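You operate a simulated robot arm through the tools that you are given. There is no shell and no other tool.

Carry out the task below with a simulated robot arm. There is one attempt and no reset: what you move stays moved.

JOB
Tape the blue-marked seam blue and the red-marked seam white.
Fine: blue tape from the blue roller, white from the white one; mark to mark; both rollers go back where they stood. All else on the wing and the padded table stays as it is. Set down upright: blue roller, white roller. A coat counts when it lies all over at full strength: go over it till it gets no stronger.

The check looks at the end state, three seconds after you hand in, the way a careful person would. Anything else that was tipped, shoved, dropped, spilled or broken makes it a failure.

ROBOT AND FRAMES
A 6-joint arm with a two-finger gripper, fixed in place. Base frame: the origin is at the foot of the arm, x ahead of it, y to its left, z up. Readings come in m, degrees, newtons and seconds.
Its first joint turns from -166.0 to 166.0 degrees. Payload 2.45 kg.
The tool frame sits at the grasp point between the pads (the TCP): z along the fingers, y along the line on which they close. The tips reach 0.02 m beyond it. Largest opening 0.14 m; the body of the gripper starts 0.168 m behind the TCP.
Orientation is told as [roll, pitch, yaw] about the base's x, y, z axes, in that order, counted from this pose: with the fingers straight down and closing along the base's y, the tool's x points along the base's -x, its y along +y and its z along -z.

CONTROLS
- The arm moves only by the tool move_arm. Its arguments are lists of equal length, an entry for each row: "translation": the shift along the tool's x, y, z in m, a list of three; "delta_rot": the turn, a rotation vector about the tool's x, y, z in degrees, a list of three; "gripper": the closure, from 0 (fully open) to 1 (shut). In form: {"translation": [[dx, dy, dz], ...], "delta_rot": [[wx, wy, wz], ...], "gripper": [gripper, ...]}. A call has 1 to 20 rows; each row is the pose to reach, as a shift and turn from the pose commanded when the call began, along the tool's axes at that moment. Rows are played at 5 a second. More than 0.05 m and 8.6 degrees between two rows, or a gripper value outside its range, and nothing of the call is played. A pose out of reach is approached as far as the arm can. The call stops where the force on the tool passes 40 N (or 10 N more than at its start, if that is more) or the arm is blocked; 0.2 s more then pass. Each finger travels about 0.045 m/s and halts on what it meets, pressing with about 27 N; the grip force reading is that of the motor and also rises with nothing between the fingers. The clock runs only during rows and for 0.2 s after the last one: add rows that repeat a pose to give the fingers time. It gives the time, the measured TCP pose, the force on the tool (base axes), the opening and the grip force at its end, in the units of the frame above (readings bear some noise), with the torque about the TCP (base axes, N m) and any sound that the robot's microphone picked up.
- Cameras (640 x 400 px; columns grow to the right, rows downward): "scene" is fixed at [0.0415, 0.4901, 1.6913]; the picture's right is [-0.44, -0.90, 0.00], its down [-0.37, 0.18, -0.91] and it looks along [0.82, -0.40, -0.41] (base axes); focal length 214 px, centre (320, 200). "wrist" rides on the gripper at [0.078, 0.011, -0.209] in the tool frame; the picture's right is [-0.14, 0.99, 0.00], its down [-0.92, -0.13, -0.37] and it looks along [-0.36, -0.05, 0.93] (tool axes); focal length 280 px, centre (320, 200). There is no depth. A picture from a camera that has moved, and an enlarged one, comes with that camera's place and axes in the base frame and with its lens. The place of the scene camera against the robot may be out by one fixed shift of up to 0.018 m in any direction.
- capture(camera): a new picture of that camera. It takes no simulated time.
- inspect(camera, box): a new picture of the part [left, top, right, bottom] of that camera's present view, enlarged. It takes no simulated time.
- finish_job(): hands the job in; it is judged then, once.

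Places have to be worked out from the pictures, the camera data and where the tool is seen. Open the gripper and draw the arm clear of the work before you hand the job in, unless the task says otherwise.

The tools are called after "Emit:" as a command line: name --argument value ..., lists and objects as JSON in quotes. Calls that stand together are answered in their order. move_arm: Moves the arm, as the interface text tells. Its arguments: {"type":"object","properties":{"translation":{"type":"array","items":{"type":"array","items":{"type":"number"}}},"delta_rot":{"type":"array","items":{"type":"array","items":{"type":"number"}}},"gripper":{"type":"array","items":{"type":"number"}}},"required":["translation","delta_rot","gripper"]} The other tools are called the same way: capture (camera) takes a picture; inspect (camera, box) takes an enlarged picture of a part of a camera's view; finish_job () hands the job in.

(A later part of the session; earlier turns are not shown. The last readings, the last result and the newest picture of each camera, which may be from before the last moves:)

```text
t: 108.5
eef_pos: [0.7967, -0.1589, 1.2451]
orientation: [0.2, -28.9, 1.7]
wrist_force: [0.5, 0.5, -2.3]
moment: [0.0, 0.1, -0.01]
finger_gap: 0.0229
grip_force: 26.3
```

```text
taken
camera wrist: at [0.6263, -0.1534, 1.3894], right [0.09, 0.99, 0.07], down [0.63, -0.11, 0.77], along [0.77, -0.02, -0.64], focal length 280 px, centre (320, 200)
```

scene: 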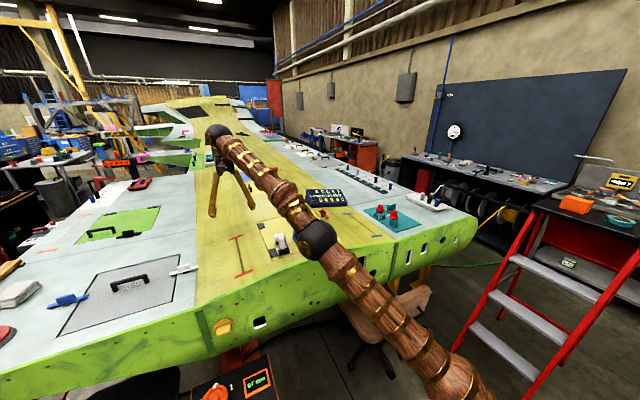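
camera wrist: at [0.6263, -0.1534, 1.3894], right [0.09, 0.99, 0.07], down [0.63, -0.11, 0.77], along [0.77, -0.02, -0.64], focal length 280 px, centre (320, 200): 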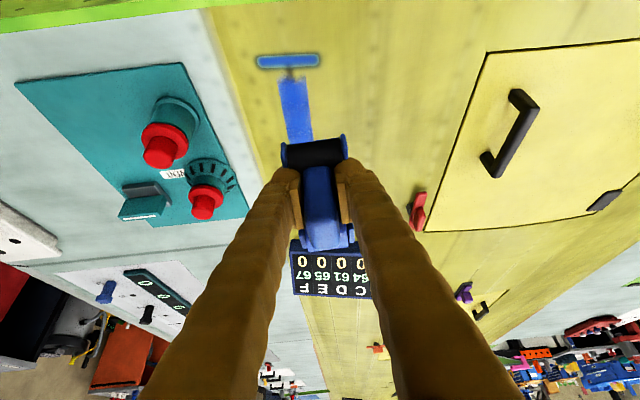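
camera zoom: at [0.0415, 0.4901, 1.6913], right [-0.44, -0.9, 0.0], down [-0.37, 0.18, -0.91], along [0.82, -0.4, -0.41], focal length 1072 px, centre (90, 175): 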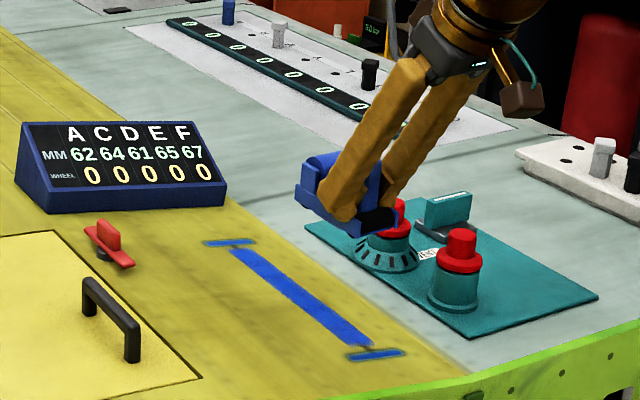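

The strip looks good from above. I'll carry the roller over to its home, staying high, and stop some 4 cm above.

Emit:
move_arm --translation '[[-0.0018, 0.042, 0.001], [-0.0036, 0.084, 0.002], [-0.0054, 0.126, 0.003], [-0.0072, 0.168, 0.004], [-0.009, 0.21, 0.005], [-0.0108, 0.252, 0.006], [-0.0126, 0.294, 0.007], [-0.0144, 0.336, 0.008], [-0.018, 0.3777, 0.01], [-0.005, 0.3777, 0.034], [0.0086, 0.3777, 0.0582], [0.0086, 0.3777, 0.0582]]' --delta_rot '[[0, 0, 0], [0, 0, 0], [0, 0, 0], [0, 0, 0], [0, 0, 0], [0, 0, 0], [0, 0, 0], [0, 0, 0], [0, 0, 0], [0, 0, 0], [0, 0, 0], [0, 0, 0]]' --gripper '[0.95, 0.95, 0.95, 0.95, 0.95, 0.95, 0.95, 0.95, 0.95, 0.95, 0.95, 0.95]'

Emit:
capture --camera "wrist"

Emit:
inspect --camera "scene" --box '[250, 205, 330, 255]'

```text
t: 111.1
eef_pos: [0.8016, 0.2198, 1.1896]
orientation: [0.4, -28.9, 1.8]
wrist_force: [1.1, 0.0, -0.9]
moment: [0.03, 0.08, 0.01]
finger_gap: 0.0229
grip_force: 27.3
```

```text
taken
camera wrist: at [0.6331, 0.2244, 1.3355], right [0.09, 0.99, 0.07], down [0.63, -0.11, 0.77], along [0.77, -0.02, -0.64], focal length 280 px, centre (320, 200)
```

wrist: 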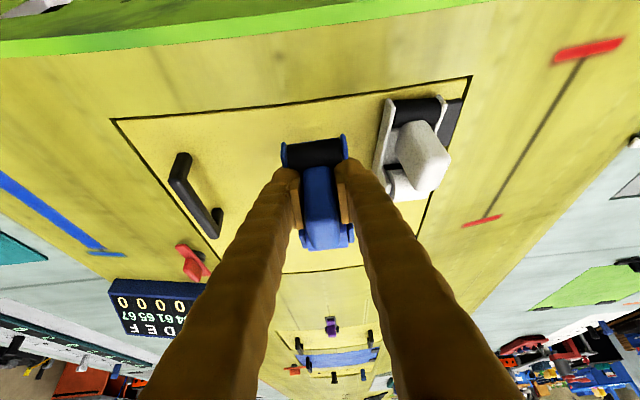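

```text
8.00 times, centred on (290, 230) of scene
camera zoom: at [0.0415, 0.4901, 1.6913], right [-0.44, -0.9, 0.0], down [-0.37, 0.18, -0.91], along [0.82, -0.4, -0.41], focal length 1716 px, centre (560, -40)
```

zoom: 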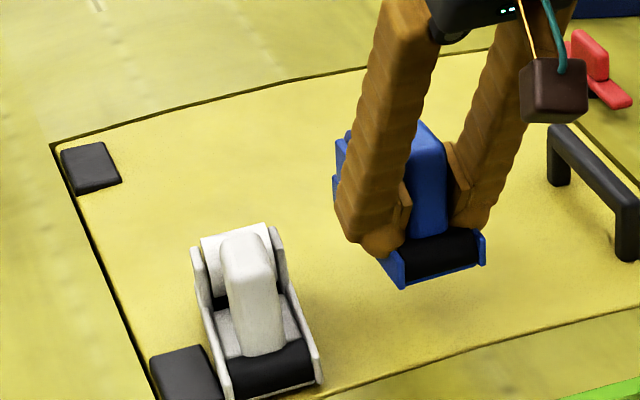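

The roller hangs about 4.5 cm over its old place. I'll lower 3.6 cm with a 4 mm x correction, then compare with the original picture.

Emit:
move_arm --translation '[[0.0035, 0, 0.0085], [0.007, 0, 0.0168], [0.0105, 0, 0.025], [0.0139, 0, 0.0334], [0.0139, 0, 0.0334]]' --delta_rot '[[0, 0, 0], [0, 0, 0], [0, 0, 0], [0, 0, 0], [0, 0, 0]]' --gripper '[0.95, 0.95, 0.95, 0.95, 0.95]'

Emit:
inspect --camera "scene" --box '[250, 205, 330, 255]'

Emit:
inspect --camera "wrist" --box '[200, 80, 440, 230]'

```text
t: 112.3
eef_pos: [0.8068, 0.2196, 1.1551]
orientation: [0.3, -28.9, 1.8]
wrist_force: [0.0, 0.1, -2.5]
moment: [0.0, 0.06, -0.01]
finger_gap: 0.023
grip_force: 26.9
```

```text
8.00 times, centred on (290, 230) of scene
camera zoom: at [0.0415, 0.4901, 1.6913], right [-0.44, -0.9, 0.0], down [-0.37, 0.18, -0.91], along [0.82, -0.4, -0.41], focal length 1716 px, centre (560, -40)
```

zoom: 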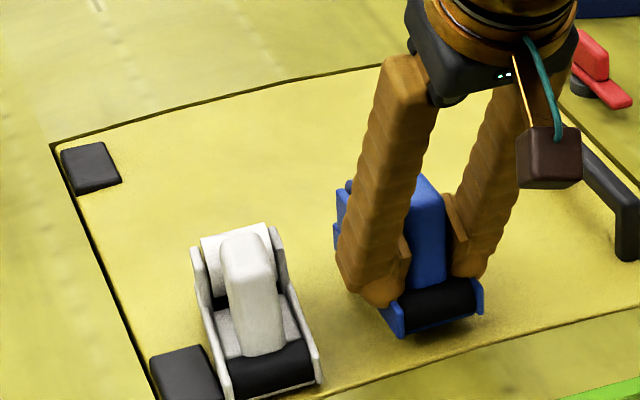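

```text
2.67 times, centred on (320, 155) of wrist
camera zoom: at [0.6374, 0.2244, 1.3007], right [0.09, 0.99, 0.07], down [0.63, -0.11, 0.77], along [0.77, -0.02, -0.64], focal length 748 px, centre (320, 320)
```

zoom: 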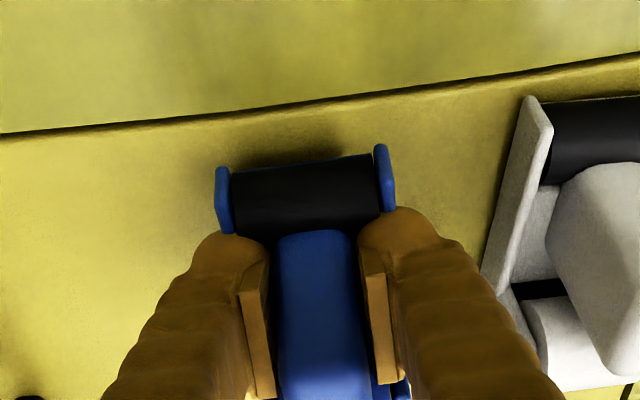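

Comparing with the pre-grasp picture, the true home is about 5.5 mm nearer in x and 5 mm toward -y (closing the fingers had nudged it). I'll shift so and lower gently to contact.

Emit:
move_arm --translation '[[0.0048, -0.0054, -0.0027], [0.0072, -0.0054, 0.0017], [0.0087, -0.0054, 0.0043], [0.0094, -0.0054, 0.0057], [0.01, -0.0054, 0.0067], [0.0101, -0.0054, 0.007], [0.0101, -0.0054, 0.007]]' --delta_rot '[[0, 0, 0], [0, 0, 0], [0, 0, 0], [0, 0, 0], [0, 0, 0], [0, 0, 0], [0, 0, 0]]' --gripper '[0.95, 0.95, 0.95, 0.95, 0.95, 0.95, 0.95]'

Emit:
inspect --camera "scene" --box '[250, 205, 330, 255]'

```text
t: 113.9
eef_pos: [0.803, 0.2154, 1.1462]
orientation: [0.4, -29.0, 1.7]
wrist_force: [4.1, 7.8, 21.2]
moment: [-0.03, 0.56, -0.14]
finger_gap: 0.0231
grip_force: 26.9
```

```text
8.00 times, centred on (290, 230) of scene
camera zoom: at [0.0415, 0.4901, 1.6913], right [-0.44, -0.9, 0.0], down [-0.37, 0.18, -0.91], along [0.82, -0.4, -0.41], focal length 1716 px, centre (560, -40)
```

zoom: 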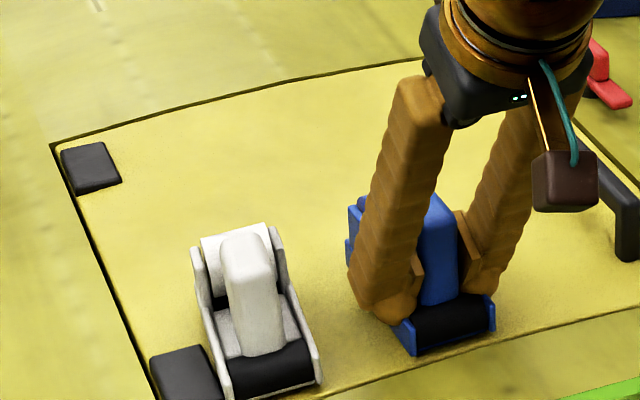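

The roller's corners match the original picture. The front drum carries the load, so I'll ease off and pitch 1.5° tail-down before releasing.

Emit:
move_arm --translation '[[-0.0003, 0, -0.0006], [-0.0004, 0, -0.0007], [-0.0004, 0, -0.0007]]' --delta_rot '[[0, 0.7, 0], [0, 1.5, 0], [0, 1.5, 0]]' --gripper '[0.95, 0.95, 0.95]'

```text
t: 114.7
eef_pos: [0.803, 0.2139, 1.1451]
orientation: [0.1, -27.4, 1.8]
wrist_force: [4.1, -0.1, 11.7]
moment: [-0.23, -0.5, 0.03]
finger_gap: 0.0229
grip_force: 27.5
```

Both drums carry now. I'll open the fingers to 6 cm and check that the roller stays.

Emit:
move_arm --translation '[[0, 0, 0], [0, 0, 0], [0, 0, 0], [0, 0, 0]]' --delta_rot '[[0, 0, 0], [0, 0, 0], [0, 0, 0], [0, 0, 0]]' --gripper '[0.8, 0.7, 0.57, 0.57]'

Emit:
inspect --camera "scene" --box '[250, 205, 330, 255]'

Emit:
inspect --camera "wrist" --box '[200, 80, 440, 230]'

```text
t: 115.7
eef_pos: [0.8025, 0.2161, 1.1446]
orientation: [0.2, -27.4, 1.8]
wrist_force: [-0.2, 0.1, -0.2]
moment: [-0.01, -0.04, 0.01]
finger_gap: 0.0602
grip_force: 0.1
```

```text
8.00 times, centred on (290, 230) of scene
camera zoom: at [0.0415, 0.4901, 1.6913], right [-0.44, -0.9, 0.0], down [-0.37, 0.18, -0.91], along [0.82, -0.4, -0.41], focal length 1716 px, centre (560, -40)
```

zoom: 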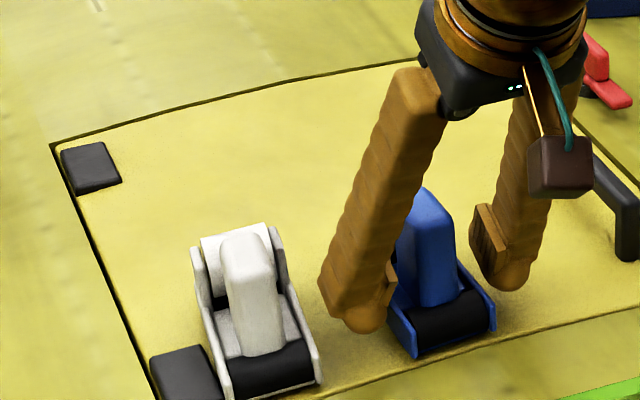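

```text
2.67 times, centred on (320, 155) of wrist
camera zoom: at [0.6365, 0.2194, 1.2948], right [0.09, 0.99, 0.07], down [0.65, -0.11, 0.75], along [0.75, -0.02, -0.66], focal length 748 px, centre (320, 320)
```

zoom: 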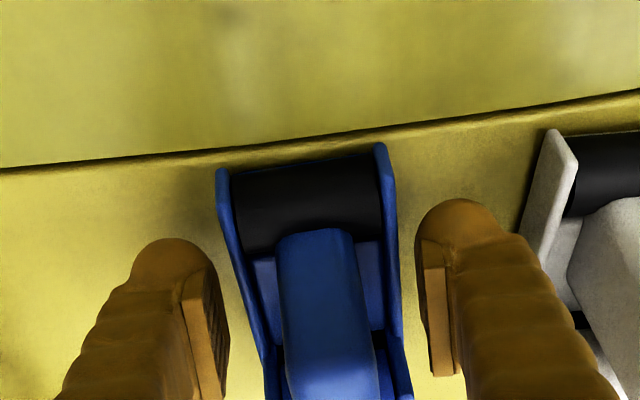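

The blue roller stands at home exactly as before. I'll withdraw back along the tool axis and move over to view the white roller.

Emit:
move_arm --translation '[[0, 0, -0.03], [0, 0, -0.07], [0, 0, -0.11], [0, 0.03, -0.13], [0, 0.065, -0.14], [0, 0.1, -0.14], [0, 0.1, -0.14]]' --delta_rot '[[0, 0, 0], [0, 0, 0], [0, 0, 0], [0, 0, 0], [0, 0, 0], [0, 0, 0], [0, 0, 0]]' --gripper '[0.57, 0.57, 0.57, 0.57, 0.57, 0.57, 0.57]'

Emit:
inspect --camera "wrist" --box '[200, 80, 440, 230]'

Emit:
inspect --camera "scene" --box '[250, 205, 330, 255]'

Emit:
capture --camera "wrist"

```text
t: 117.3
eef_pos: [0.7366, 0.3099, 1.2725]
orientation: [0.2, -27.4, 1.7]
wrist_force: [0.6, 0.5, -0.4]
moment: [-0.02, -0.02, 0.02]
finger_gap: 0.0602
grip_force: 0.0
```

```text
2.67 times, centred on (320, 155) of wrist
camera zoom: at [0.5704, 0.3155, 1.4219], right [0.09, 0.99, 0.07], down [0.65, -0.11, 0.75], along [0.75, -0.02, -0.66], focal length 748 px, centre (320, 320)
```

zoom: 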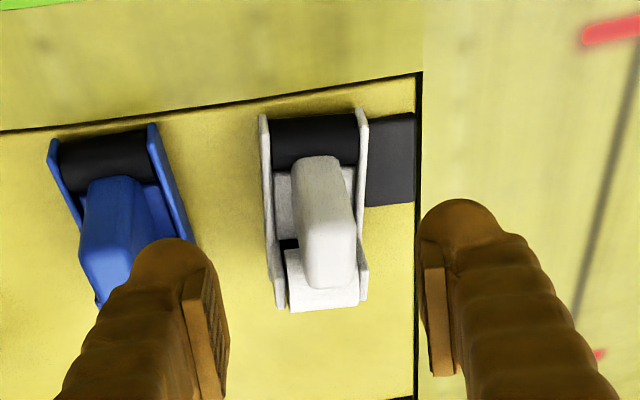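

```text
8.00 times, centred on (290, 230) of scene
camera zoom: at [0.0415, 0.4901, 1.6913], right [-0.44, -0.9, 0.0], down [-0.37, 0.18, -0.91], along [0.82, -0.4, -0.41], focal length 1716 px, centre (560, -40)
```

zoom: 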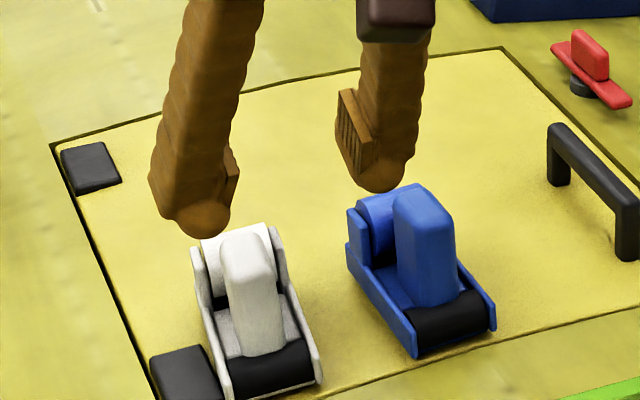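

```text
taken
camera wrist: at [0.5704, 0.3155, 1.4219], right [0.09, 0.99, 0.07], down [0.65, -0.11, 0.75], along [0.75, -0.02, -0.66], focal length 280 px, centre (320, 200)
```

wrist: 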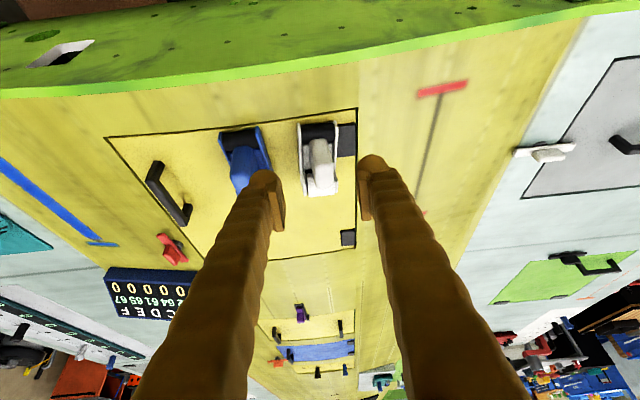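

Blue is back. The white roller's handle is near (0.805, 0.312) with its yaw about -4°. I'll turn the tool to yaw -4°, pitch 30°, and go to a pre-grasp pose.

Emit:
move_arm --translation '[[0.002, 0.0005, 0.003], [0.005, 0.001, 0.006], [0.008, 0.002, 0.009], [0.008, 0.002, 0.009]]' --delta_rot '[[0.9, -0.9, 1.7], [1.8, -1.75, 3.4], [2.67, -2.6, 5.15], [2.67, -2.6, 5.15]]' --gripper '[0.57, 0.57, 0.57, 0.57]'

Emit:
inspect --camera "wrist" --box '[200, 80, 440, 230]'

```text
t: 118.3
eef_pos: [0.7319, 0.3138, 1.2591]
orientation: [0.4, -30.0, -4.2]
wrist_force: [0.2, -0.9, -0.3]
moment: [0.04, 0.02, -0.02]
finger_gap: 0.0604
grip_force: 0.1
```

```text
2.67 times, centred on (320, 155) of wrist
camera zoom: at [0.5613, 0.3349, 1.4011], right [0.19, 0.98, 0.07], down [0.6, -0.17, 0.78], along [0.78, -0.1, -0.62], focal length 748 px, centre (320, 320)
```

zoom: 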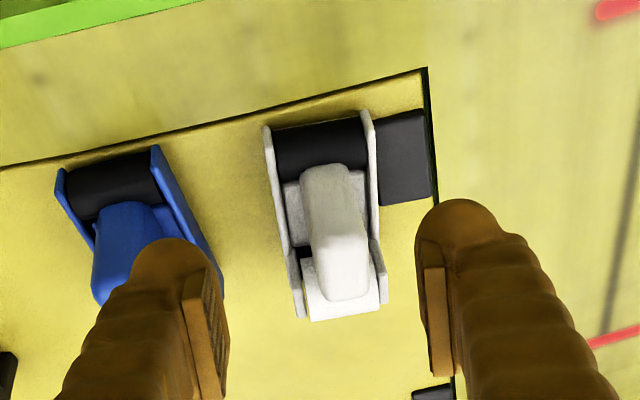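

The yaw matches the white roller now. I'll go in 9.5 cm with a 3 mm shift to +y and check the centring between the pads.

Emit:
move_arm --translation '[[0, 0.001, 0.025], [0, 0.003, 0.05], [0, 0.003, 0.075], [0, 0.003, 0.095], [0, 0.003, 0.095]]' --delta_rot '[[0, 0, 0], [0, 0, 0], [0, 0, 0], [0, 0, 0], [0, 0, 0]]' --gripper '[0.57, 0.57, 0.57, 0.57, 0.57]'

Emit:
inspect --camera "wrist" --box '[200, 80, 440, 230]'

Emit:
inspect --camera "scene" --box '[250, 205, 330, 255]'

```text
t: 119.5
eef_pos: [0.7803, 0.3144, 1.1759]
orientation: [0.4, -30.1, -4.2]
wrist_force: [0.9, -0.2, -0.3]
moment: [-0.01, 0.0, 0.01]
finger_gap: 0.0601
grip_force: 0.1
```

```text
2.67 times, centred on (320, 155) of wrist
camera zoom: at [0.6079, 0.3356, 1.318], right [0.19, 0.98, 0.07], down [0.6, -0.17, 0.78], along [0.78, -0.1, -0.62], focal length 748 px, centre (320, 320)
```

zoom: 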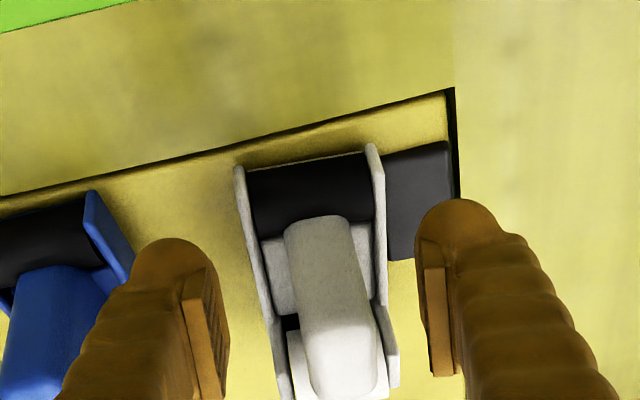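

```text
8.00 times, centred on (290, 230) of scene
camera zoom: at [0.0415, 0.4901, 1.6913], right [-0.44, -0.9, 0.0], down [-0.37, 0.18, -0.91], along [0.82, -0.4, -0.41], focal length 1716 px, centre (560, -40)
```

zoom: 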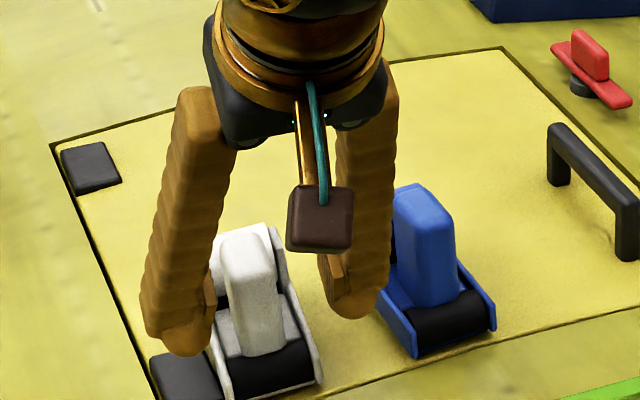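

The handle sits about 5 mm to +y of the finger centre. I'll correct that, go in the last 4 cm and check again before closing.

Emit:
move_arm --translation '[[0, 0.005, 0], [0, 0.005, 0.02], [0, 0.005, 0.04], [0, 0.005, 0.04]]' --delta_rot '[[0, 0, 0], [0, 0, 0], [0, 0, 0], [0, 0, 0]]' --gripper '[0.57, 0.57, 0.57, 0.57]'

Emit:
inspect --camera "wrist" --box '[200, 80, 440, 230]'

Emit:
inspect --camera "scene" --box '[250, 205, 330, 255]'

```text
t: 120.5
eef_pos: [0.7991, 0.3184, 1.1414]
orientation: [0.3, -29.9, -4.1]
wrist_force: [0.6, -0.6, -0.4]
moment: [-0.01, -0.01, 0.0]
finger_gap: 0.0606
grip_force: 0.1
```

```text
2.67 times, centred on (320, 155) of wrist
camera zoom: at [0.628, 0.339, 1.2837], right [0.19, 0.98, 0.07], down [0.6, -0.17, 0.78], along [0.78, -0.1, -0.62], focal length 748 px, centre (320, 320)
```

zoom: 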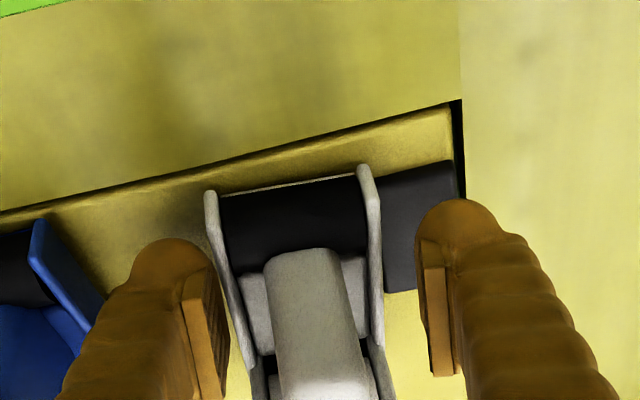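

```text
8.00 times, centred on (290, 230) of scene
camera zoom: at [0.0415, 0.4901, 1.6913], right [-0.44, -0.9, 0.0], down [-0.37, 0.18, -0.91], along [0.82, -0.4, -0.41], focal length 1716 px, centre (560, -40)
```

zoom: 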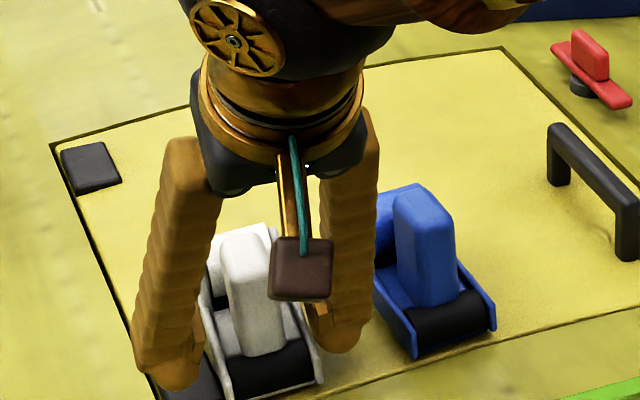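

The handle is centred within about 1.5 mm. I'll nudge slightly up and forward and close on the handle.

Emit:
move_arm --translation '[[-0.005, -0.001, -0.0006], [-0.005, -0.001, -0.0006], [-0.005, -0.001, -0.0006], [-0.005, -0.001, -0.0006], [-0.005, -0.001, -0.0006], [-0.005, -0.001, -0.0006], [-0.005, -0.001, -0.0006]]' --delta_rot '[[0, 0, 0], [0, 0, 0], [0, 0, 0], [0, 0, 0], [0, 0, 0], [0, 0, 0], [0, 0, 0]]' --gripper '[0.57, 0.65, 0.75, 0.85, 0.9, 0.95, 0.95]'

Emit:
inspect --camera "wrist" --box '[200, 80, 440, 230]'

Emit:
inspect --camera "scene" --box '[250, 205, 330, 255]'

```text
t: 122.1
eef_pos: [0.8044, 0.3159, 1.1455]
orientation: [0.4, -30.0, -4.2]
wrist_force: [0.5, -1.3, 7.7]
moment: [-0.35, -0.06, -0.07]
finger_gap: 0.0233
grip_force: 26.9
```

```text
2.67 times, centred on (320, 155) of wrist
camera zoom: at [0.6324, 0.3381, 1.287], right [0.19, 0.98, 0.07], down [0.6, -0.17, 0.78], along [0.78, -0.1, -0.62], focal length 748 px, centre (320, 320)
```

zoom: 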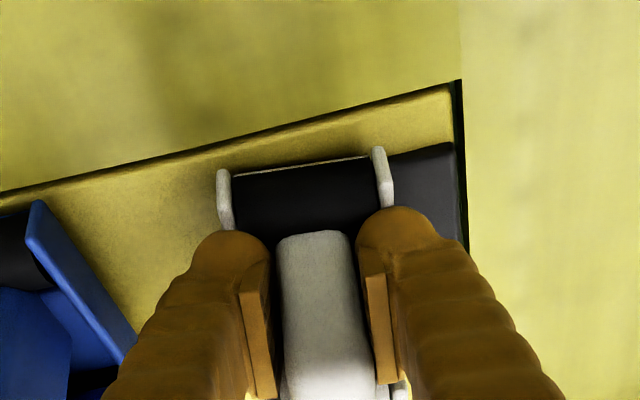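

```text
8.00 times, centred on (290, 230) of scene
camera zoom: at [0.0415, 0.4901, 1.6913], right [-0.44, -0.9, 0.0], down [-0.37, 0.18, -0.91], along [0.82, -0.4, -0.41], focal length 1716 px, centre (560, -40)
```

zoom: 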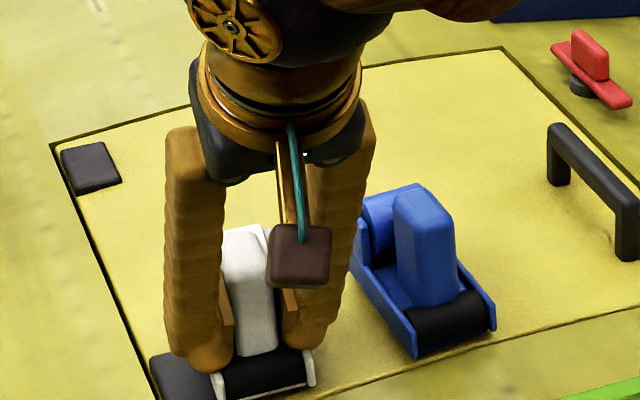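

The white roller is gripped (gap 23 mm); home pose with the grip is TCP (0.804, 0.316, 1.1455), yaw -4.2°, though closing nudged it about 5 mm. I'll lift it straight up.

Emit:
move_arm --translation '[[-0.005, 0, -0.00866], [-0.02, 0, -0.0346], [-0.04, 0, -0.0693], [-0.055, 0, -0.0953], [-0.055, 0, -0.0953]]' --delta_rot '[[0, 0, 0], [0, 0, 0], [0, 0, 0], [0, 0, 0], [0, 0, 0]]' --gripper '[0.95, 0.95, 0.95, 0.95, 0.95]'

Emit:
capture --camera "wrist"

Emit:
inspect --camera "scene" --box '[220, 185, 332, 265]'

```text
t: 123.3
eef_pos: [0.8036, 0.3156, 1.2548]
orientation: [0.4, -29.8, -4.1]
wrist_force: [0.1, 0.0, -1.9]
moment: [0.0, 0.08, 0.0]
finger_gap: 0.023
grip_force: 26.8
```

```text
taken
camera wrist: at [0.6326, 0.3374, 1.3957], right [0.19, 0.98, 0.07], down [0.6, -0.17, 0.78], along [0.78, -0.1, -0.62], focal length 280 px, centre (320, 200)
```

wrist: 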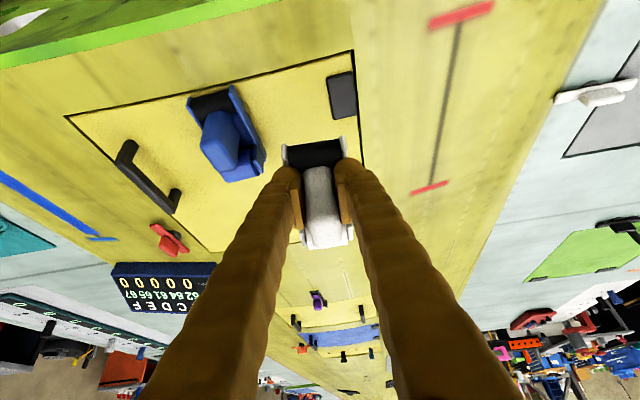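

```text
5.00 times, centred on (276, 225) of scene
camera zoom: at [0.0415, 0.4901, 1.6913], right [-0.44, -0.9, 0.0], down [-0.37, 0.18, -0.91], along [0.82, -0.4, -0.41], focal length 1072 px, centre (540, 75)
```

zoom: 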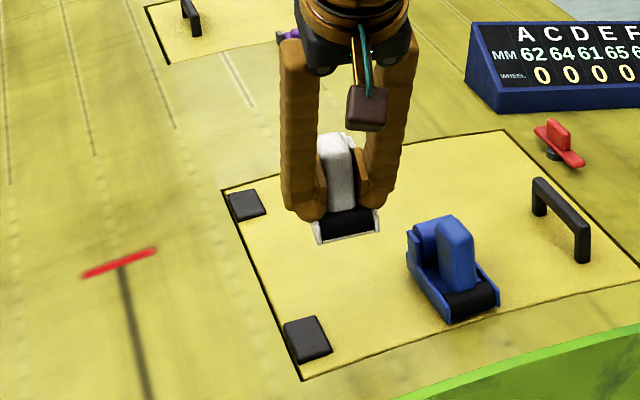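

Lifted well. From the slant of the red marks in the scene picture (the same method gives 9° for the blue side, matching what I felt), the skin at the red seam slopes about 7° down to +y. I'll move above the red seam, square the yaw and roll -7°.

Emit:
move_arm --translation '[[0.0028, 0.0343, -0.0016], [0.0056, 0.0685, -0.0032], [0.0083, 0.1028, -0.0048], [0.0111, 0.137, -0.0064], [0.0139, 0.1713, -0.008], [0.0139, 0.1713, -0.008]]' --delta_rot '[[0.8, 0, -1.4], [1.6, 0, -2.8], [2.4, 0, -4.2], [3.2, 0, -5.6], [4, 0, -7.05], [4, 0, -7.05]]' --gripper '[0.95, 0.95, 0.95, 0.95, 0.95, 0.95]'

Emit:
capture --camera "wrist"

Emit:
inspect --camera "scene" --box '[200, 205, 312, 285]'

```text
t: 124.7
eef_pos: [0.7998, 0.4912, 1.256]
orientation: [-7.6, -29.6, 3.9]
wrist_force: [0.2, -0.1, -2.8]
moment: [0.03, 0.04, 0.02]
finger_gap: 0.0232
grip_force: 27.2
```

```text
taken
camera wrist: at [0.6275, 0.5174, 1.3955], right [0.12, 0.99, -0.05], down [0.62, -0.04, 0.79], along [0.78, -0.12, -0.62], focal length 280 px, centre (320, 200)
```

wrist: 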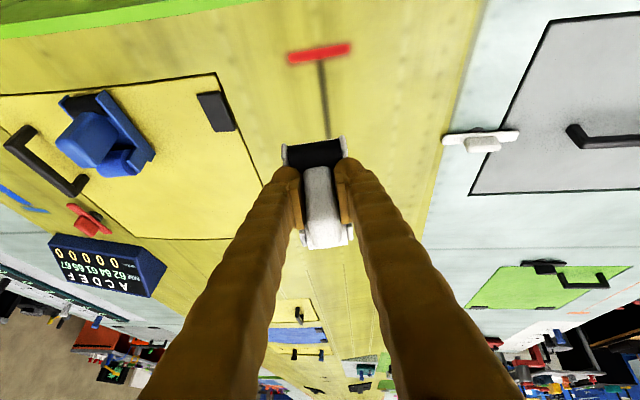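

```text
5.00 times, centred on (256, 245) of scene
camera zoom: at [0.0415, 0.4901, 1.6913], right [-0.44, -0.9, 0.0], down [-0.37, 0.18, -0.91], along [0.82, -0.4, -0.41], focal length 1072 px, centre (640, -25)
```

zoom: 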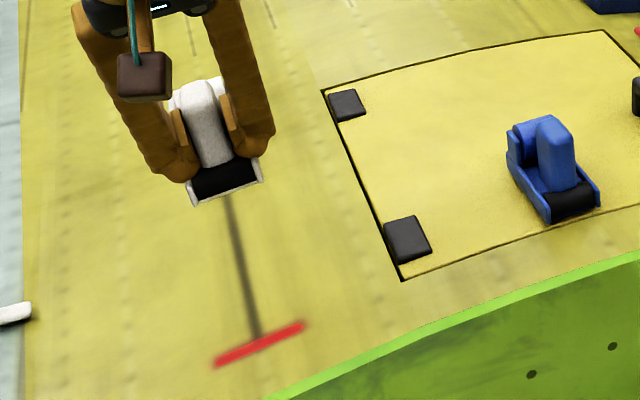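

The tool is over the red seam. I'll yaw +1.5° (the wing seems turned slightly, as on the blue side) and move to 2–3 cm above the seam's middle.

Emit:
move_arm --translation '[[-0.0111, 0.0015, 0.0309], [-0.0221, 0.003, 0.0618], [-0.0332, 0.0045, 0.0926], [-0.0442, 0.006, 0.1235], [-0.0442, 0.006, 0.1235]]' --delta_rot '[[-0.2, 0, -0.3], [-0.4, 0, -0.7], [-0.6, 0, -1], [-0.75, 0, -1.3], [-0.75, 0, -1.3]]' --gripper '[0.95, 0.95, 0.95, 0.95, 0.95]'

Emit:
inspect --camera "wrist" --box '[220, 50, 420, 175]'

Emit:
inspect --camera "scene" --box '[200, 215, 280, 265]'

```text
t: 125.9
eef_pos: [0.9007, 0.4845, 1.1692]
orientation: [-7.6, -29.3, 5.4]
wrist_force: [0.6, 0.1, -1.7]
moment: [0.0, 0.06, 0.01]
finger_gap: 0.0231
grip_force: 26.8
```

```text
3.20 times, centred on (320, 112) of wrist
camera zoom: at [0.7282, 0.5072, 1.3097], right [0.09, 0.99, -0.05], down [0.62, -0.02, 0.78], along [0.78, -0.1, -0.62], focal length 897 px, centre (320, 480)
```

zoom: 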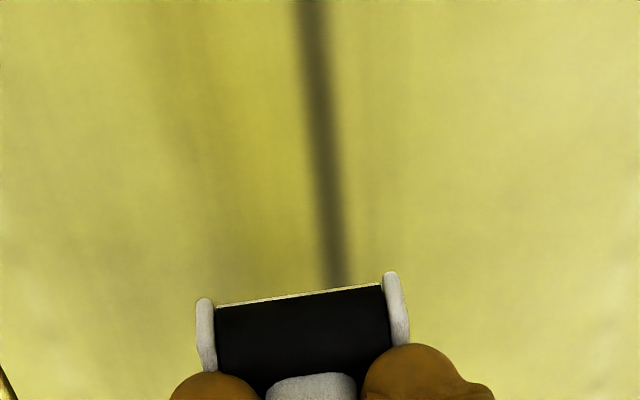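

```text
8.00 times, centred on (240, 240) of scene
camera zoom: at [0.0415, 0.4901, 1.6913], right [-0.44, -0.9, 0.0], down [-0.37, 0.18, -0.91], along [0.82, -0.4, -0.41], focal length 1716 px, centre (960, -120)
```

zoom: 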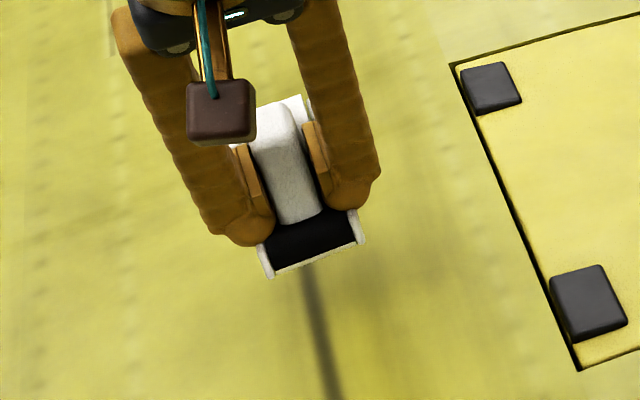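

The seam is about 9 mm to +y of the drum's centre at this height. I'll shift 9.5 mm and lower along the roller's normal by 3 cm.

Emit:
move_arm --translation '[[0.005, 0.005, 0.0087], [0.01, 0.0095, 0.0174], [0.0147, 0.0095, 0.0262], [0.0147, 0.0095, 0.0262]]' --delta_rot '[[0, 0, 0], [0, 0, 0], [0, 0, 0], [0, 0, 0]]' --gripper '[0.95, 0.95, 0.95, 0.95]'

Emit:
inspect --camera "wrist" --box '[220, 50, 420, 175]'

Emit:
inspect --camera "scene" --box '[200, 215, 280, 265]'

```text
t: 126.9
eef_pos: [0.9009, 0.4908, 1.1402]
orientation: [-7.6, -29.4, 5.3]
wrist_force: [-0.3, 0.9, -2.4]
moment: [0.01, 0.08, 0.0]
finger_gap: 0.0231
grip_force: 26.8
```

```text
3.20 times, centred on (320, 112) of wrist
camera zoom: at [0.7275, 0.5122, 1.2806], right [0.09, 0.99, -0.05], down [0.62, -0.02, 0.78], along [0.78, -0.1, -0.62], focal length 897 px, centre (320, 480)
```

zoom: 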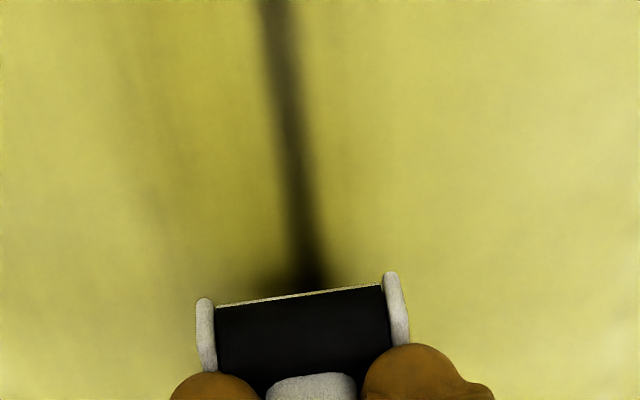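

```text
8.00 times, centred on (240, 240) of scene
camera zoom: at [0.0415, 0.4901, 1.6913], right [-0.44, -0.9, 0.0], down [-0.37, 0.18, -0.91], along [0.82, -0.4, -0.41], focal length 1716 px, centre (960, -120)
```

zoom: 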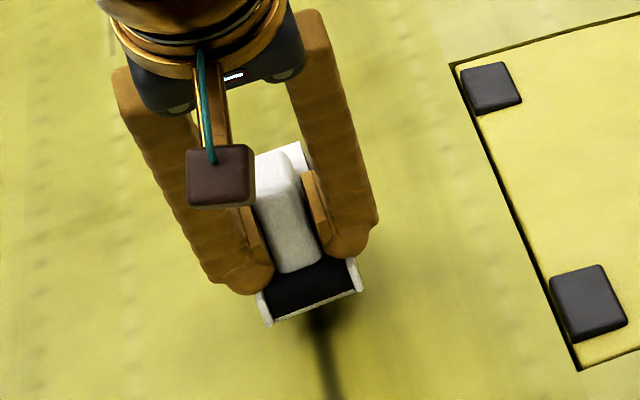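

The drum is aligned with the seam. I'll lower slowly, watching the force.

Emit:
move_arm --translation '[[0.001, 0, 0.0017], [0.002, 0, 0.0035], [0.0029, 0, 0.0052], [0.0039, 0, 0.007], [0.0049, 0, 0.0087], [0.0049, 0, 0.0087]]' --delta_rot '[[0, 0, 0], [0, 0, 0], [0, 0, 0], [0, 0, 0], [0, 0, 0], [0, 0, 0]]' --gripper '[0.95, 0.95, 0.95, 0.95, 0.95, 0.95]'

```text
t: 128.3
eef_pos: [0.9007, 0.4892, 1.1294]
orientation: [-7.7, -29.4, 5.4]
wrist_force: [-0.2, -0.3, -2.3]
moment: [0.0, 0.05, -0.01]
finger_gap: 0.0225
grip_force: 27.2
```

No contact yet; lowering on.

Emit:
move_arm --translation '[[0.001, 0, 0.0017], [0.002, 0, 0.0035], [0.0029, 0, 0.0052], [0.0036, 0, 0.0065], [0.0043, 0, 0.0077], [0.0043, 0, 0.0077]]' --delta_rot '[[0, 0, 0], [0, 0, 0], [0, 0, 0], [0, 0, 0], [0, 0, 0], [0, 0, 0]]' --gripper '[0.95, 0.95, 0.95, 0.95, 0.95, 0.95]'

Emit:
inspect --camera "wrist" --box '[220, 50, 420, 175]'

Emit:
inspect --camera "scene" --box '[200, 215, 280, 265]'

```text
t: 129.7
eef_pos: [0.9007, 0.4877, 1.1207]
orientation: [-7.5, -29.4, 5.4]
wrist_force: [-0.8, -0.2, 5.7]
moment: [-0.24, 0.26, 0.01]
finger_gap: 0.0229
grip_force: 26.6
```

```text
3.20 times, centred on (320, 112) of wrist
camera zoom: at [0.728, 0.5108, 1.2619], right [0.09, 0.99, -0.05], down [0.62, -0.02, 0.78], along [0.78, -0.1, -0.62], focal length 897 px, centre (320, 480)
```

zoom: 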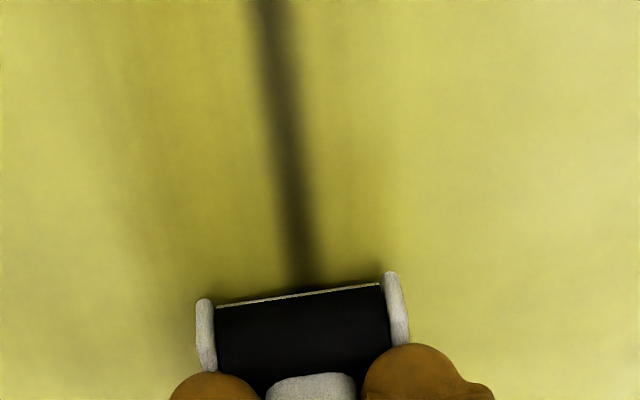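

```text
8.00 times, centred on (240, 240) of scene
camera zoom: at [0.0415, 0.4901, 1.6913], right [-0.44, -0.9, 0.0], down [-0.37, 0.18, -0.91], along [0.82, -0.4, -0.41], focal length 1716 px, centre (960, -120)
```

zoom: 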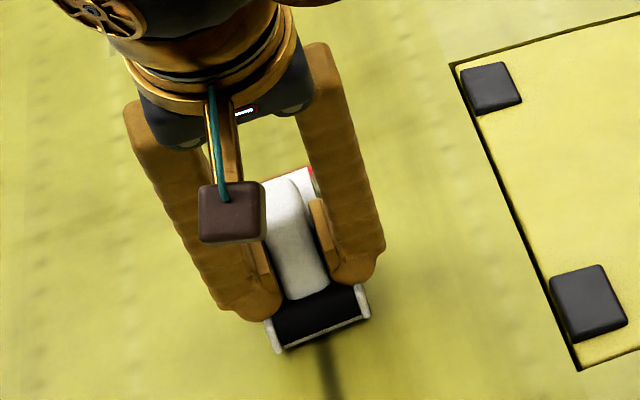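

Contact at 1.1207 is on the front drum's -y edge. I'll lift 3 mm, add 3° roll toward +y and 1.5° tail-down pitch, and touch again.

Emit:
move_arm --translation '[[-0.0015, 0.001, -0.0026], [-0.0015, 0.002, -0.0026], [-0.0008, 0.002, -0.0013], [-0.0003, 0.002, -0.0005], [0.0002, 0.002, 0.0003], [0.0002, 0.002, 0.0003]]' --delta_rot '[[0, 0, 0], [1.3, 0.7, -0.75], [2.6, 1.5, -1.5], [2.6, 1.5, -1.5], [2.6, 1.5, -1.5], [2.6, 1.5, -1.5]]' --gripper '[0.95, 0.95, 0.95, 0.95, 0.95, 0.95]'

Emit:
inspect --camera "wrist" --box '[220, 50, 420, 175]'

```text
t: 131.1
eef_pos: [0.9011, 0.4894, 1.1217]
orientation: [-10.9, -27.7, 6.9]
wrist_force: [-1.4, -2.2, 10.5]
moment: [0.09, -0.76, -0.14]
finger_gap: 0.023
grip_force: 27.4
```

```text
3.20 times, centred on (320, 112) of wrist
camera zoom: at [0.7317, 0.5202, 1.2646], right [0.09, 0.99, -0.1], down [0.64, 0.02, 0.77], along [0.76, -0.14, -0.63], focal length 897 px, centre (320, 480)
```

zoom: 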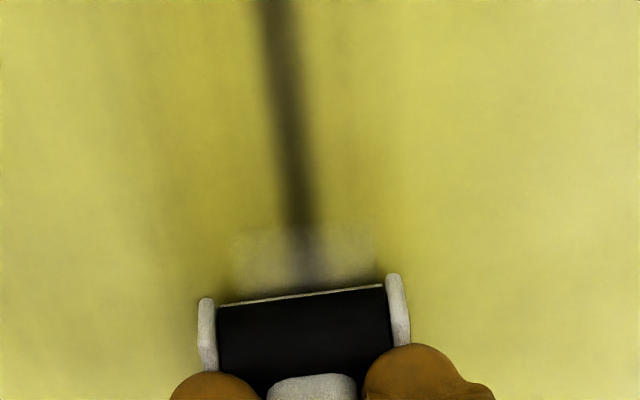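

White film is being laid, centred on the seam. I slightly overshot: now the tail's +y edge carries, so I'll go back 1.2° in roll and 0.7° in pitch.

Emit:
move_arm --translation '[[-0.0004, -0.0005, -0.0007], [-0.0004, -0.0008, -0.0007], [0, -0.0008, 0], [0.0003, -0.0008, 0.0005], [0.0003, -0.0008, 0.0005]]' --delta_rot '[[-0.5, -0.35, 0.3], [-1.04, -0.7, 0.58], [-1.04, -0.7, 0.58], [-1.04, -0.7, 0.58], [-1.04, -0.7, 0.58]]' --gripper '[0.95, 0.95, 0.95, 0.95, 0.95]'

```text
t: 132.3
eef_pos: [0.8995, 0.4876, 1.1207]
orientation: [-9.6, -28.4, 6.3]
wrist_force: [0.6, 1.1, 5.1]
moment: [-0.14, 0.12, 0.01]
finger_gap: 0.0229
grip_force: 27.1
```

Contact is now shared between the drums. I'll press slightly more and roll 6 cm toward the near mark.

Emit:
move_arm --translation '[[0.0003, 0, 0.0005], [0.0091, 0, -0.0042], [0.0179, 0, -0.009], [0.0267, 0, -0.0137], [0.0355, 0, -0.0185], [0.0443, 0, -0.0233], [0.0531, 0, -0.028], [0.0531, 0, -0.028]]' --delta_rot '[[0.43, 0, -0.24], [0.43, 0, -0.24], [0.43, 0, -0.24], [0.43, 0, -0.24], [0.43, 0, -0.24], [0.43, 0, -0.24], [0.43, 0, -0.24], [0.43, 0, -0.24]]' --gripper '[0.95, 0.95, 0.95, 0.95, 0.95, 0.95, 0.95, 0.95]'

Emit:
inspect --camera "wrist" --box '[220, 50, 420, 175]'

Emit:
inspect --camera "scene" --box '[200, 215, 280, 265]'

```text
t: 134.1
eef_pos: [0.8386, 0.4872, 1.119]
orientation: [-10.1, -28.4, 6.6]
wrist_force: [4.3, 5.8, 17.6]
moment: [0.03, -0.27, 0.11]
finger_gap: 0.023
grip_force: 26.7
```

```text
3.20 times, centred on (320, 112) of wrist
camera zoom: at [0.6691, 0.5152, 1.2607], right [0.09, 0.99, -0.09], down [0.63, 0.01, 0.78], along [0.77, -0.13, -0.62], focal length 897 px, centre (320, 480)
```

zoom: 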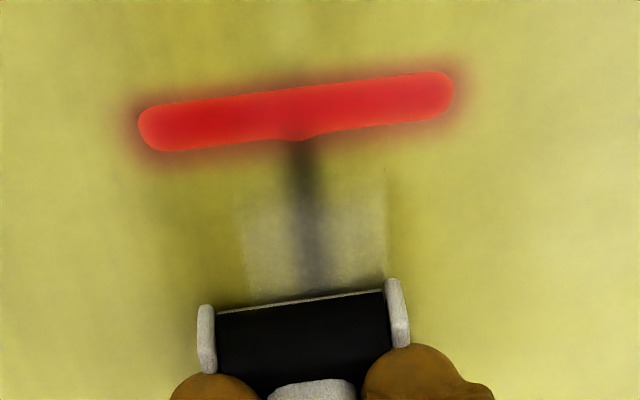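

```text
8.00 times, centred on (240, 240) of scene
camera zoom: at [0.0415, 0.4901, 1.6913], right [-0.44, -0.9, 0.0], down [-0.37, 0.18, -0.91], along [0.82, -0.4, -0.41], focal length 1716 px, centre (960, -120)
```

zoom: 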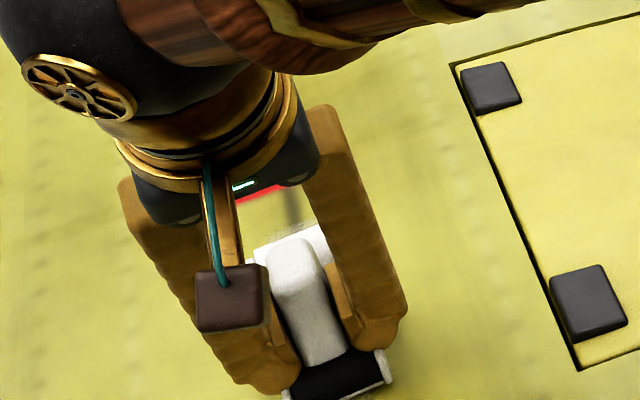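

Nicely balanced contact (20 N) and the film already spreads toward the near mark. I'll roll the last 4 cm to the near end, easing slightly.

Emit:
move_arm --translation '[[0.0086, 0, -0.005], [0.0174, 0, -0.0098], [0.0262, 0, -0.0145], [0.035, 0, -0.0193], [0.035, 0, -0.0193]]' --delta_rot '[[0, 0, 0], [0, 0, 0], [0, 0, 0], [0, 0, 0], [0, 0, 0]]' --gripper '[0.95, 0.95, 0.95, 0.95, 0.95]'

Emit:
inspect --camera "wrist" --box '[220, 50, 420, 175]'

```text
t: 135.3
eef_pos: [0.8025, 0.4869, 1.1183]
orientation: [-10.2, -28.4, 6.5]
wrist_force: [-1.6, 1.2, 6.0]
moment: [-0.05, 0.24, -0.05]
finger_gap: 0.0228
grip_force: 27.2
```

```text
3.20 times, centred on (320, 112) of wrist
camera zoom: at [0.6306, 0.5144, 1.2606], right [0.09, 0.99, -0.09], down [0.63, 0.01, 0.78], along [0.77, -0.13, -0.62], focal length 897 px, centre (320, 480)
```

zoom: 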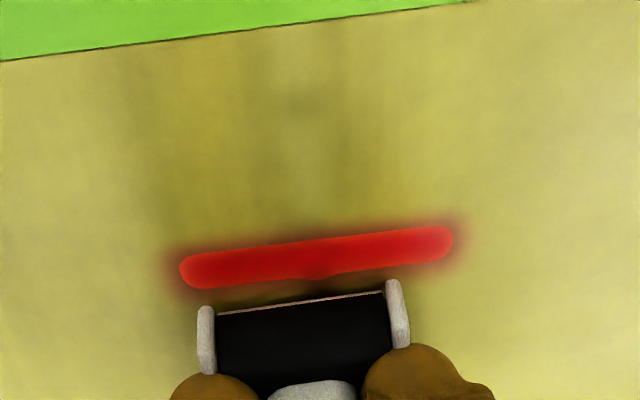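

At the near mark with about 8 N. Now the outward pass, pressing 0.4 mm more, over 10 cm first.

Emit:
move_arm --translation '[[0.0002, 0, 0.0004], [-0.0108, 0, 0.0063], [-0.0218, 0, 0.0123], [-0.0328, 0, 0.0182], [-0.0438, 0, 0.0242], [-0.0548, 0, 0.0301], [-0.0658, 0, 0.0361], [-0.0768, 0, 0.042], [-0.0878, 0, 0.048], [-0.0878, 0, 0.048]]' --delta_rot '[[0, 0, 0], [0, 0, 0], [0, 0, 0], [0, 0, 0], [0, 0, 0], [0, 0, 0], [0, 0, 0], [0, 0, 0], [0, 0, 0], [0, 0, 0]]' --gripper '[0.95, 0.95, 0.95, 0.95, 0.95, 0.95, 0.95, 0.95, 0.95, 0.95]'

Emit:
inspect --camera "wrist" --box '[220, 0, 420, 165]'

```text
t: 137.5
eef_pos: [0.9013, 0.4911, 1.1178]
orientation: [-10.3, -28.4, 6.6]
wrist_force: [0.0, -0.5, -2.8]
moment: [0.0, 0.04, 0.0]
finger_gap: 0.023
grip_force: 27.1
```

```text
2.42 times, centred on (320, 82) of wrist
camera zoom: at [0.7305, 0.518, 1.2604], right [0.09, 0.99, -0.09], down [0.63, 0.01, 0.78], along [0.77, -0.13, -0.62], focal length 680 px, centre (320, 485)
```

zoom: 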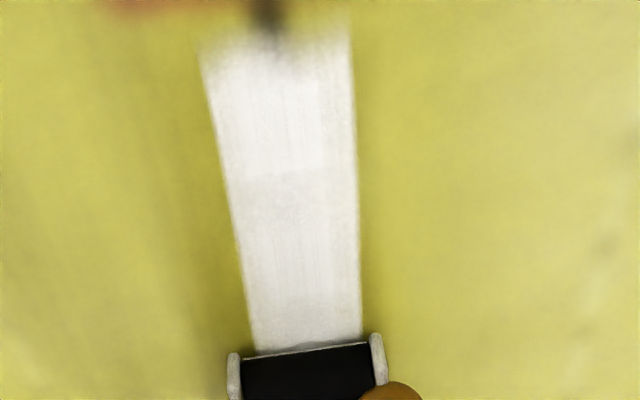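

Strong white film up to the near end. Contact was lost around here (small slip in the grip), so I'll lower to touch again.

Emit:
move_arm --translation '[[0.0004, 0, 0.0007], [0.0007, 0, 0.0013], [0.001, 0, 0.0018], [0.0012, 0, 0.0022], [0.0012, 0, 0.0022]]' --delta_rot '[[0, 0, 0], [0, 0, 0], [0, 0, 0], [0, 0, 0], [0, 0, 0]]' --gripper '[0.95, 0.95, 0.95, 0.95, 0.95]'

```text
t: 138.7
eef_pos: [0.9001, 0.4895, 1.1177]
orientation: [-10.0, -28.5, 6.6]
wrist_force: [-1.7, 5.5, 14.3]
moment: [0.01, 0.39, -0.05]
finger_gap: 0.0231
grip_force: 26.8
```

In contact (16 N). I'll roll outward 9 cm with 0.7° more tail-down pitch.

Emit:
move_arm --translation '[[-0.0112, 0, 0.0058], [-0.0222, 0, 0.0117], [-0.0332, 0, 0.0176], [-0.0442, 0, 0.0235], [-0.0552, 0, 0.0294], [-0.0662, 0, 0.0353], [-0.0772, 0, 0.0412], [-0.0792, 0, 0.0423], [-0.0792, 0, 0.0423]]' --delta_rot '[[0, 0.3, 0], [0, 0.7, 0], [0, 0.7, 0], [0, 0.7, 0], [0, 0.7, 0], [0, 0.7, 0], [0, 0.7, 0], [0, 0.7, 0], [0, 0.7, 0]]' --gripper '[0.95, 0.95, 0.95, 0.95, 0.95, 0.95, 0.95, 0.95, 0.95]'

Emit:
inspect --camera "wrist" --box '[220, 0, 420, 165]'

Emit:
inspect --camera "scene" --box '[200, 205, 280, 255]'

```text
t: 140.7
eef_pos: [0.9879, 0.491, 1.1166]
orientation: [-10.1, -27.8, 6.4]
wrist_force: [-0.7, 1.6, 1.5]
moment: [-0.01, -0.01, -0.02]
finger_gap: 0.0227
grip_force: 27.3
```

```text
2.42 times, centred on (320, 82) of wrist
camera zoom: at [0.8202, 0.5201, 1.2609], right [0.09, 0.99, -0.09], down [0.64, 0.01, 0.77], along [0.76, -0.13, -0.63], focal length 680 px, centre (320, 485)
```

zoom: 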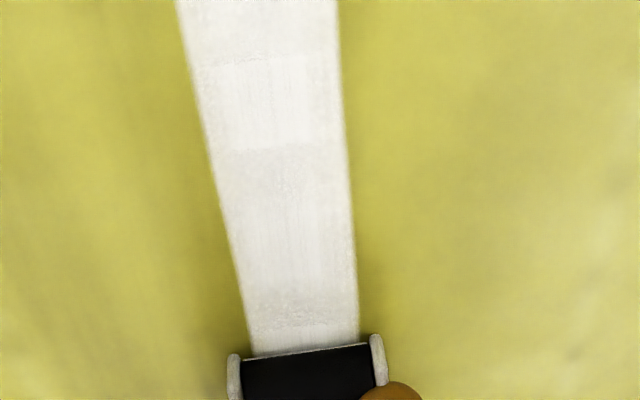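

```text
8.00 times, centred on (240, 230) of scene
camera zoom: at [0.0415, 0.4901, 1.6913], right [-0.44, -0.9, 0.0], down [-0.37, 0.18, -0.91], along [0.82, -0.4, -0.41], focal length 1716 px, centre (960, -40)
```

zoom: 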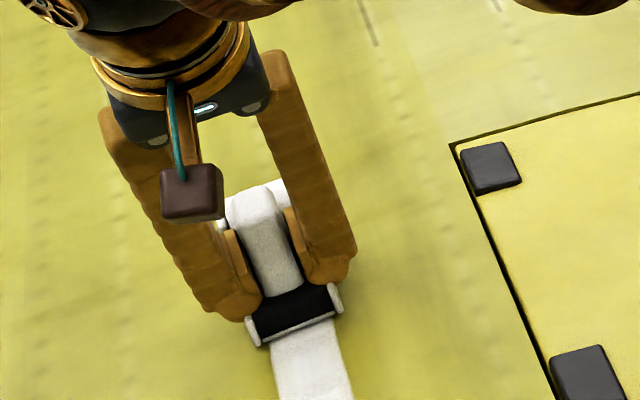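

Contact is light at the far end. I'll press 0.8 mm more, go 1 cm further out, then roll back 10 cm.

Emit:
move_arm --translation '[[0.0004, 0, 0.0007], [-0.0044, 0, 0.0035], [-0.0085, 0, 0.0054], [-0.0042, 0, 0.0032], [0.0068, 0, -0.0026], [0.0179, 0, -0.0085], [0.0289, 0, -0.0143], [0.04, 0, -0.0201], [0.051, 0, -0.026], [0.0621, 0, -0.0318], [0.0731, 0, -0.0376], [0.0842, 0, -0.0435], [0.0842, 0, -0.0435]]' --delta_rot '[[0, 0, 0], [0, 0, 0], [0, 0, 0], [0, 0, 0], [0, 0, 0], [0, 0, 0], [0, 0, 0], [0, 0, 0], [0, 0, 0], [0, 0, 0], [0, 0, 0], [0, 0, 0], [0, 0, 0]]' --gripper '[0.95, 0.95, 0.95, 0.95, 0.95, 0.95, 0.95, 0.95, 0.95, 0.95, 0.95, 0.95, 0.95]'

Emit:
inspect --camera "scene" --box '[200, 205, 280, 255]'

```text
t: 143.5
eef_pos: [0.8949, 0.4903, 1.1174]
orientation: [-10.0, -27.8, 6.4]
wrist_force: [6.8, 4.4, 19.6]
moment: [-0.04, -0.26, 0.07]
finger_gap: 0.023
grip_force: 27.0
```

```text
8.00 times, centred on (240, 230) of scene
camera zoom: at [0.0415, 0.4901, 1.6913], right [-0.44, -0.9, 0.0], down [-0.37, 0.18, -0.91], along [0.82, -0.4, -0.41], focal length 1716 px, centre (960, -40)
```

zoom: 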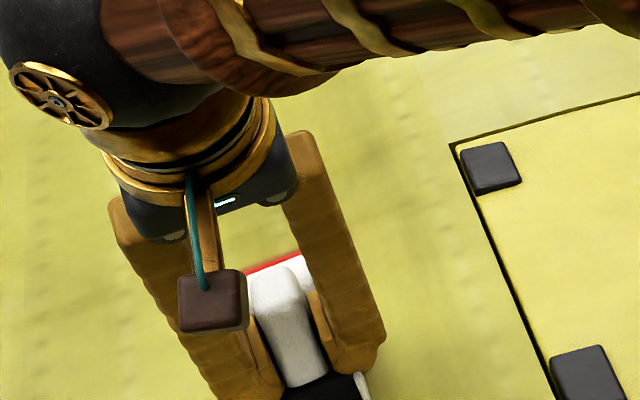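

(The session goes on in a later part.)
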